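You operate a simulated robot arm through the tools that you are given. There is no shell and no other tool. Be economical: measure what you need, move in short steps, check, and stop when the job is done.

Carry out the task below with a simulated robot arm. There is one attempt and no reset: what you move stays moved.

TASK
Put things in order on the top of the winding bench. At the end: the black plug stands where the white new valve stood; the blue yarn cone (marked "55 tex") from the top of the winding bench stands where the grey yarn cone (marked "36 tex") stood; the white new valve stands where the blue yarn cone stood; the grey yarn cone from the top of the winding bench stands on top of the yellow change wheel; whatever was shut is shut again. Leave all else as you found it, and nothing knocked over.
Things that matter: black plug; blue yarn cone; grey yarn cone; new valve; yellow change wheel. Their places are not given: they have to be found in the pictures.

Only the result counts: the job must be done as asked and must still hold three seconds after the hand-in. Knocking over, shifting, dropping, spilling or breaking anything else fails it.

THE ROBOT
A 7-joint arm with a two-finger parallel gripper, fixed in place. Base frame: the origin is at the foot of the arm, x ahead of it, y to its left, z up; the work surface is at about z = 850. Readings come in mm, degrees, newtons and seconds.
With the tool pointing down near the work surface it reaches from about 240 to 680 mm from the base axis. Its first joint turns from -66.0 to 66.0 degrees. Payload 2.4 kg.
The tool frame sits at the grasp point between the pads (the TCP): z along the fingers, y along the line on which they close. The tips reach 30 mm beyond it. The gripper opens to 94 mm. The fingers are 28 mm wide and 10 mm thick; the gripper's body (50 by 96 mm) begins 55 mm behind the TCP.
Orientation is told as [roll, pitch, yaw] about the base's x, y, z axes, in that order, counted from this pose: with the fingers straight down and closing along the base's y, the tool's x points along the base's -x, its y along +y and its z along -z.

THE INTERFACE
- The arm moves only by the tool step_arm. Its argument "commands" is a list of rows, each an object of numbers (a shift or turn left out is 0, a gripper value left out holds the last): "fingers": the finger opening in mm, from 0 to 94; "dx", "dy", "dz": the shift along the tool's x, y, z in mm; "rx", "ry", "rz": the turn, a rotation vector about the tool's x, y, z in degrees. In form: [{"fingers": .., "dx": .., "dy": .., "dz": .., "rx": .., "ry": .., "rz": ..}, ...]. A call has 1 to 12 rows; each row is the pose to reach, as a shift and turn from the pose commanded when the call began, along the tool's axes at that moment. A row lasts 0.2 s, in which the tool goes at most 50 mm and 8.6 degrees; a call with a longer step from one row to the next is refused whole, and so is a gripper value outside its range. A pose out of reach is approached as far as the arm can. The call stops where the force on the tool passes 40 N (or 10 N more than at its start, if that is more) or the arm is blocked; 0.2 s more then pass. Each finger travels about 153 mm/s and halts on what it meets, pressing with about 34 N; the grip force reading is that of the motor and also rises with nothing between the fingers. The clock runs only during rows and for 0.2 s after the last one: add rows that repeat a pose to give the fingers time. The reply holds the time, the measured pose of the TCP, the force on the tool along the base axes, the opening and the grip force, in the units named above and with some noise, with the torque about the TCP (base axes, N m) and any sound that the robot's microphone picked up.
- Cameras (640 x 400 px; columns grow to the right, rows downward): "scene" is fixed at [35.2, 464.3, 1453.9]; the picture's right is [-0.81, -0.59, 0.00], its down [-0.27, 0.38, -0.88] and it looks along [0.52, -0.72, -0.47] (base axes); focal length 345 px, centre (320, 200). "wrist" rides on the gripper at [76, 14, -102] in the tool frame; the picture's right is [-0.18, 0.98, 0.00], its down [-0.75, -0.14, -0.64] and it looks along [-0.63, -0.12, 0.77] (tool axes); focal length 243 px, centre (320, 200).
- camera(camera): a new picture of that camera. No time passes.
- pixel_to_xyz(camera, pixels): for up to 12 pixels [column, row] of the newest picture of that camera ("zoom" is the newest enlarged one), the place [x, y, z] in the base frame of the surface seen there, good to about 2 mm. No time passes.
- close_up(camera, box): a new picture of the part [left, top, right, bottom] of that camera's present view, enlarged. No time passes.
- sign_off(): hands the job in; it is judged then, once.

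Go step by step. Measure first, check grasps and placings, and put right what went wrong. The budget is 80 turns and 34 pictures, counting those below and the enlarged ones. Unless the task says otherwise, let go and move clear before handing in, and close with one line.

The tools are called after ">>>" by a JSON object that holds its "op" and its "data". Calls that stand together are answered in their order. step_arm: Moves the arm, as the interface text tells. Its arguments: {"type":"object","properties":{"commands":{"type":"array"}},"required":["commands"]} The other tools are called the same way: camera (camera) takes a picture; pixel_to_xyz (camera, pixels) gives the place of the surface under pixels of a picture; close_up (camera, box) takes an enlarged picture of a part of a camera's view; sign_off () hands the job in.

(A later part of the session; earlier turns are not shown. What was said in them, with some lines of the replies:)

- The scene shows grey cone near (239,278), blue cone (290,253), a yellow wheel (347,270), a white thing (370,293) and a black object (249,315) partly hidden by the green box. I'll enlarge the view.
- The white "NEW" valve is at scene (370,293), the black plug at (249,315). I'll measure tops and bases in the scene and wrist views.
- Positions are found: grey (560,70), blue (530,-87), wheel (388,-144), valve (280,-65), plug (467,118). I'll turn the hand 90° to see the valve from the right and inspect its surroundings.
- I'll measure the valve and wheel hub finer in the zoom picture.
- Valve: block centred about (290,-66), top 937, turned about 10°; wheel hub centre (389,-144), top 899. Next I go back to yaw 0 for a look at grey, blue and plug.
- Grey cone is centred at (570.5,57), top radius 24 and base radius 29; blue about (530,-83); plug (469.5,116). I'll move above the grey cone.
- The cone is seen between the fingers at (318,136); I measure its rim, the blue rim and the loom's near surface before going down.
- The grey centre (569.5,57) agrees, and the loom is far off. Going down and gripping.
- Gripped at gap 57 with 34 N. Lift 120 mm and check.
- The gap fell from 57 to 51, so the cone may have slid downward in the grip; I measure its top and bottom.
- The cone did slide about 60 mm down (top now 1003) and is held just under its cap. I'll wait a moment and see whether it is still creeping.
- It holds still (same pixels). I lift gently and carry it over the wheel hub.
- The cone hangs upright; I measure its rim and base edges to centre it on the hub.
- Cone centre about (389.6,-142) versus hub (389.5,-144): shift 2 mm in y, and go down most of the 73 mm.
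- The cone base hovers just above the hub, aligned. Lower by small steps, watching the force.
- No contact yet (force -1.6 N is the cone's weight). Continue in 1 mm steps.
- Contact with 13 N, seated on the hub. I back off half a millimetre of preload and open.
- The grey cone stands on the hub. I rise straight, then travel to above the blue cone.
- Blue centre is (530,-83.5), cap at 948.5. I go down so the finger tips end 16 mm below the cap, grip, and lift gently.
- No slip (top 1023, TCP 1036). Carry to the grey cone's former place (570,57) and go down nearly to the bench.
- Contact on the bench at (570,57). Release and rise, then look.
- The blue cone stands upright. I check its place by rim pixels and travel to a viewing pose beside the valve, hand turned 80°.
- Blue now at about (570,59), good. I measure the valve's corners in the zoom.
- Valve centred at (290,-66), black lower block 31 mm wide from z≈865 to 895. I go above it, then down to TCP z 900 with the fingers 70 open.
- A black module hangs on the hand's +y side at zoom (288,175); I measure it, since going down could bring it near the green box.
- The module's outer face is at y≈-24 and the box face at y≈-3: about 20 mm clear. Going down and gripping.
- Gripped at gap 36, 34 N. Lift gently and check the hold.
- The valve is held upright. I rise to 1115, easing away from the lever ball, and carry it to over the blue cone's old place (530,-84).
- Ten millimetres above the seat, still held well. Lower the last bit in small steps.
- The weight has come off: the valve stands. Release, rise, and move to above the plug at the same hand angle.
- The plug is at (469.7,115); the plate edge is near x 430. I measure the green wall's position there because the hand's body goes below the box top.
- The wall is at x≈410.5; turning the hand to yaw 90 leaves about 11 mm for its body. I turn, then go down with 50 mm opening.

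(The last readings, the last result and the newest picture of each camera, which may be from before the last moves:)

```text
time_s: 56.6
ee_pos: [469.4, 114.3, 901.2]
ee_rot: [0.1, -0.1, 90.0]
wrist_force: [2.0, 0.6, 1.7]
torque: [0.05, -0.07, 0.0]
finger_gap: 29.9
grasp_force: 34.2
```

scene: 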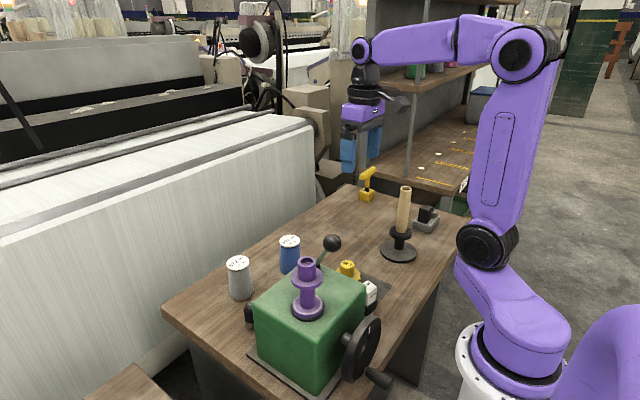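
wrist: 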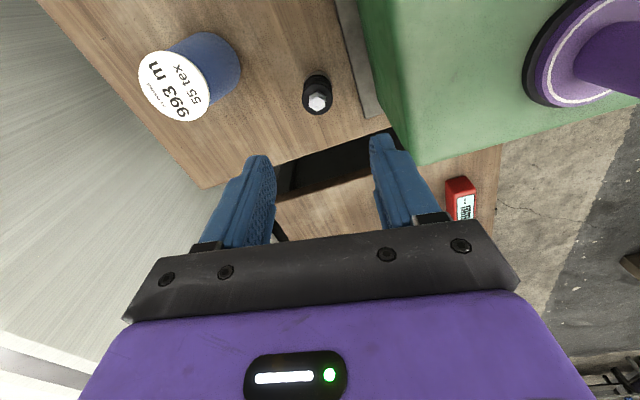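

The plug is gripped at gap 30. Lift gently, straight up past the box top.

>>> {"op": "step_arm", "data": {"commands": [{"fingers": 15, "dz": -3}, {"dz": -10}, {"dz": -30}, {"dz": -60}, {"dz": -95}, {"dz": -130}, {"dz": -165}, {"dz": -195}, {"dz": -210}, {"dz": -210}]}}

>>> {"op": "camera", "data": {"camera": "wrist"}}

```text
time_s: 58.8
ee_pos: [469.7, 115.4, 1109.9]
ee_rot: [-0.1, 0.0, 89.9]
wrist_force: [0.3, -0.2, -0.4]
torque: [0.0, 0.01, 0.02]
finger_gap: 29.1
grasp_force: 33.8
```

```text
8 pictures are left
```

wrist: 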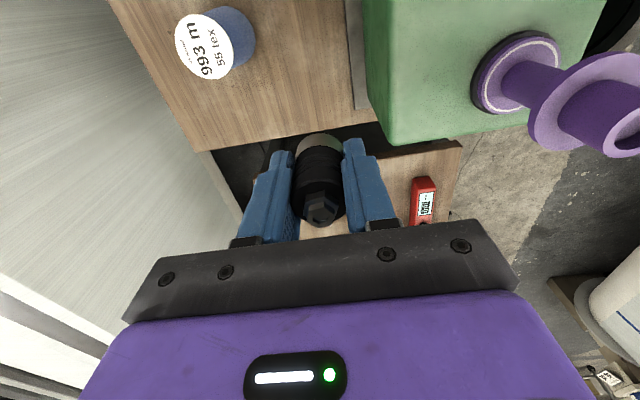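

Plug held. I measure its top to see whether it slid or tilted in the grip.

>>> {"op": "pixel_to_xyz", "data": {"camera": "wrist", "pixels": [[321, 210], [321, 220], [303, 205], [341, 205], [321, 197], [319, 140], [319, 155], [319, 170]]}}

```text
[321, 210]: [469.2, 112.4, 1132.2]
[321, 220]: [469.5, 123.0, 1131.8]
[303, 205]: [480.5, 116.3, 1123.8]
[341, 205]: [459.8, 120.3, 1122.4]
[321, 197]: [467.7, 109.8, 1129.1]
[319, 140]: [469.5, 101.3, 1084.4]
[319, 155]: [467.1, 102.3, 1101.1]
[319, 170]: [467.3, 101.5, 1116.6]
```

No slide (top 22 mm above TCP as before). I carry it round the lever: first to y=-90, then to x=290.

>>> {"op": "step_arm", "data": {"commands": [{"fingers": 15, "dx": 10}, {"dx": 35}, {"dx": 70}, {"dx": 105}, {"dx": 140}, {"dx": 175}, {"dx": 197}, {"dx": 205}, {"dx": 205}]}}

>>> {"op": "step_arm", "data": {"commands": [{"fingers": 15, "dy": 10}, {"dy": 35}, {"dy": 70}, {"dy": 105}, {"dy": 140}, {"dy": 167}, {"dy": 179}, {"dy": 179}, {"dy": 179}]}}

```text
time_s: 60.8
ee_pos: [469.4, -91.0, 1111.4]
ee_rot: [0.0, 0.0, 90.0]
wrist_force: [0.3, 0.0, -0.5]
torque: [0.01, -0.01, -0.02]
finger_gap: 29.2
grasp_force: 33.7
```

```text
time_s: 62.8
ee_pos: [288.5, -90.6, 1110.0]
ee_rot: [-0.1, 0.1, 90.0]
wrist_force: [0.2, 0.0, -0.5]
torque: [-0.03, 0.01, 0.02]
finger_gap: 29.4
grasp_force: 33.9
```

Over the place; move to y=-66 and go down to 10 mm above the bench.

>>> {"op": "step_arm", "data": {"commands": [{"fingers": 15, "dx": -8, "dz": 15}, {"dx": -17, "dz": 45}, {"dx": -24.5, "dz": 80}, {"dx": -24.5, "dz": 115}, {"dx": -24.5, "dz": 145}, {"dx": -24.5, "dz": 170}, {"dx": -24.5, "dz": 188}, {"dx": -24.5, "dz": 198}, {"dx": -24.5, "dz": 200}, {"dx": -24.5, "dz": 200}]}}

>>> {"op": "step_arm", "data": {"commands": [{"fingers": 15, "dz": 3}, {"dz": 6}, {"dz": 7}, {"dz": 7}]}}

>>> {"op": "step_arm", "data": {"commands": [{"fingers": 15, "dz": 1}, {"dz": 1}]}}

>>> {"op": "step_arm", "data": {"commands": [{"fingers": 15, "dz": 1}, {"dz": 1}]}}

```text
time_s: 65.0
ee_pos: [290.9, -66.6, 910.6]
ee_rot: [0.0, 0.0, 89.9]
wrist_force: [0.0, 0.2, 0.0]
torque: [0.01, 0.02, -0.02]
finger_gap: 29.4
grasp_force: 33.9
```

```text
time_s: 66.0
ee_pos: [290.5, -66.2, 903.6]
ee_rot: [0.0, 0.0, 90.1]
wrist_force: [0.5, 0.2, -1.2]
torque: [-0.02, 0.0, 0.0]
finger_gap: 29.2
grasp_force: 34.0
```

```text
time_s: 66.6
ee_pos: [289.7, -66.6, 903.9]
ee_rot: [0.0, 0.0, 90.0]
wrist_force: [-0.6, 0.2, -1.0]
torque: [0.02, 0.01, -0.01]
finger_gap: 29.3
grasp_force: 34.4
```

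```text
time_s: 67.2
ee_pos: [289.5, -66.4, 903.0]
ee_rot: [0.0, -0.1, 90.0]
wrist_force: [-0.9, -0.4, -0.5]
torque: [0.04, 0.01, 0.0]
finger_gap: 29.4
grasp_force: 33.8
```

No clear contact yet; go on by 1 mm steps.

>>> {"op": "step_arm", "data": {"commands": [{"fingers": 15, "dz": 1}, {"dz": 1}]}}

>>> {"op": "step_arm", "data": {"commands": [{"fingers": 15, "dz": 0.7}, {"dz": 0.7}]}}

```text
time_s: 67.8
ee_pos: [289.4, -65.8, 900.6]
ee_rot: [0.0, 0.0, 90.0]
wrist_force: [-0.1, -0.5, -0.3]
torque: [0.01, 0.03, -0.02]
finger_gap: 29.2
grasp_force: 34.4
```

```text
time_s: 68.4
ee_pos: [290.4, -66.6, 901.6]
ee_rot: [-0.1, 0.1, 89.8]
wrist_force: [-2.2, 0.3, 12.8]
torque: [0.07, 0.15, -0.04]
finger_gap: 29.3
grasp_force: 34.2
stopped in row 2: the force on the tool passed its limit (the readings are from after the stop); the commanded pose is now the measured one
```

Firm contact with the bench. Release and rise away toward -y.

>>> {"op": "step_arm", "data": {"commands": [{"fingers": 15, "dz": -0.5}, {"fingers": 32, "dz": -0.5}, {"fingers": 45, "dz": -0.5}, {"fingers": 50, "dz": -0.5}, {"dz": -20}, {"dz": -60}, {"dz": -105}, {"dx": 15, "dz": -150}, {"dx": 35, "dz": -190}, {"dx": 70, "dz": -230}, {"dx": 85, "dz": -240}, {"dx": 85, "dz": -240}]}}

>>> {"op": "camera", "data": {"camera": "wrist"}}

>>> {"op": "camera", "data": {"camera": "scene"}}

```text
refused: row 10 steps farther than a row can; nothing moved
```

```text
7 pictures are left
```

wrist: 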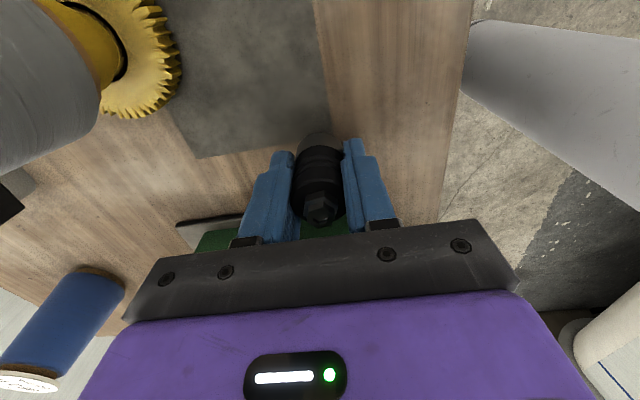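

```text
6 pictures are left
```

scene: 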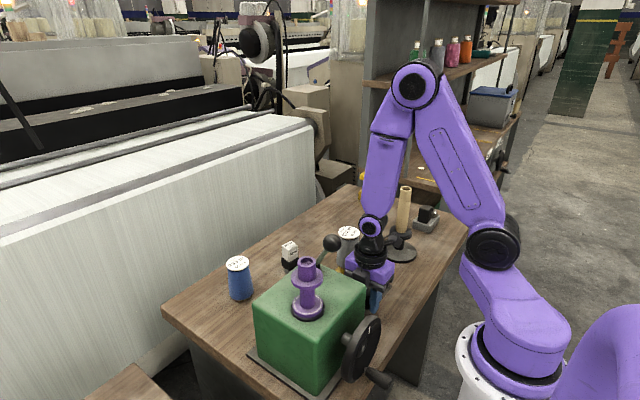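

One row was too long, so nothing moved; I repeat the release with shorter steps.

>>> {"op": "step_arm", "data": {"commands": [{"fingers": 15, "dz": -0.3}, {"fingers": 32, "dz": -0.3}, {"fingers": 45, "dz": -0.3}, {"fingers": 50, "dz": -0.3}, {"dz": -20}, {"dz": -55}, {"dz": -95}, {"dx": 15, "dz": -135}, {"dx": 35, "dz": -170}, {"dx": 60, "dz": -205}, {"dx": 85, "dz": -235}, {"dx": 85, "dz": -235}]}}

>>> {"op": "camera", "data": {"camera": "wrist"}}

>>> {"op": "pixel_to_xyz", "data": {"camera": "scene", "pixels": [[238, 263], [289, 246], [349, 232]]}}

```text
time_s: 71.0
ee_pos: [291.2, -152.1, 1135.6]
ee_rot: [-0.1, 0.0, 89.9]
wrist_force: [0.7, -0.4, -0.4]
torque: [0.0, 0.01, 0.01]
finger_gap: 49.9
grasp_force: 0.0
```

```text
5 pictures are left
```

wrist: 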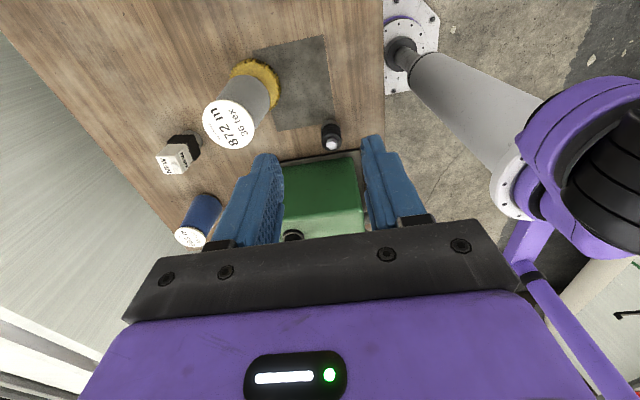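

```text
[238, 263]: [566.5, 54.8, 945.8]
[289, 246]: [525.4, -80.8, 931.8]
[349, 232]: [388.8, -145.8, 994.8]
```

All stand upright. I verify the plug and valve positions.

>>> {"op": "pixel_to_xyz", "data": {"camera": "wrist", "pixels": [[331, 143], [331, 126], [231, 125], [174, 158], [190, 137]]}}

>>> {"op": "close_up", "data": {"camera": "scene", "box": [200, 210, 440, 360]}}

```text
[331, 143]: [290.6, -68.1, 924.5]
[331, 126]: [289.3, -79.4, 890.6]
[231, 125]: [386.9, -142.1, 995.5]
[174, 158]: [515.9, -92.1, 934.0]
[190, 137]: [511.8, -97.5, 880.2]
```

```text
2.67 times, centred on (320, 285) of scene
```

zoom: 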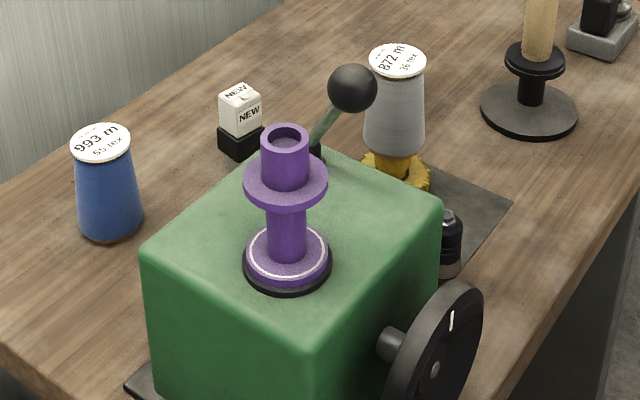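

The plug stands at (290,-67), the valve at about (527,-83), the blue cone at about (570,58), and the grey cone is upright on the wheel. The arm is clear, so I hand in.

>>> {"op": "sign_off", "data": {}}

```text
The job is handed in.
```

The job is handed in: the plug, blue cone and white valve stand in their new places and the grey cone is on the yellow wheel. Nothing was knocked over, and I found nothing that had to be opened or shut.
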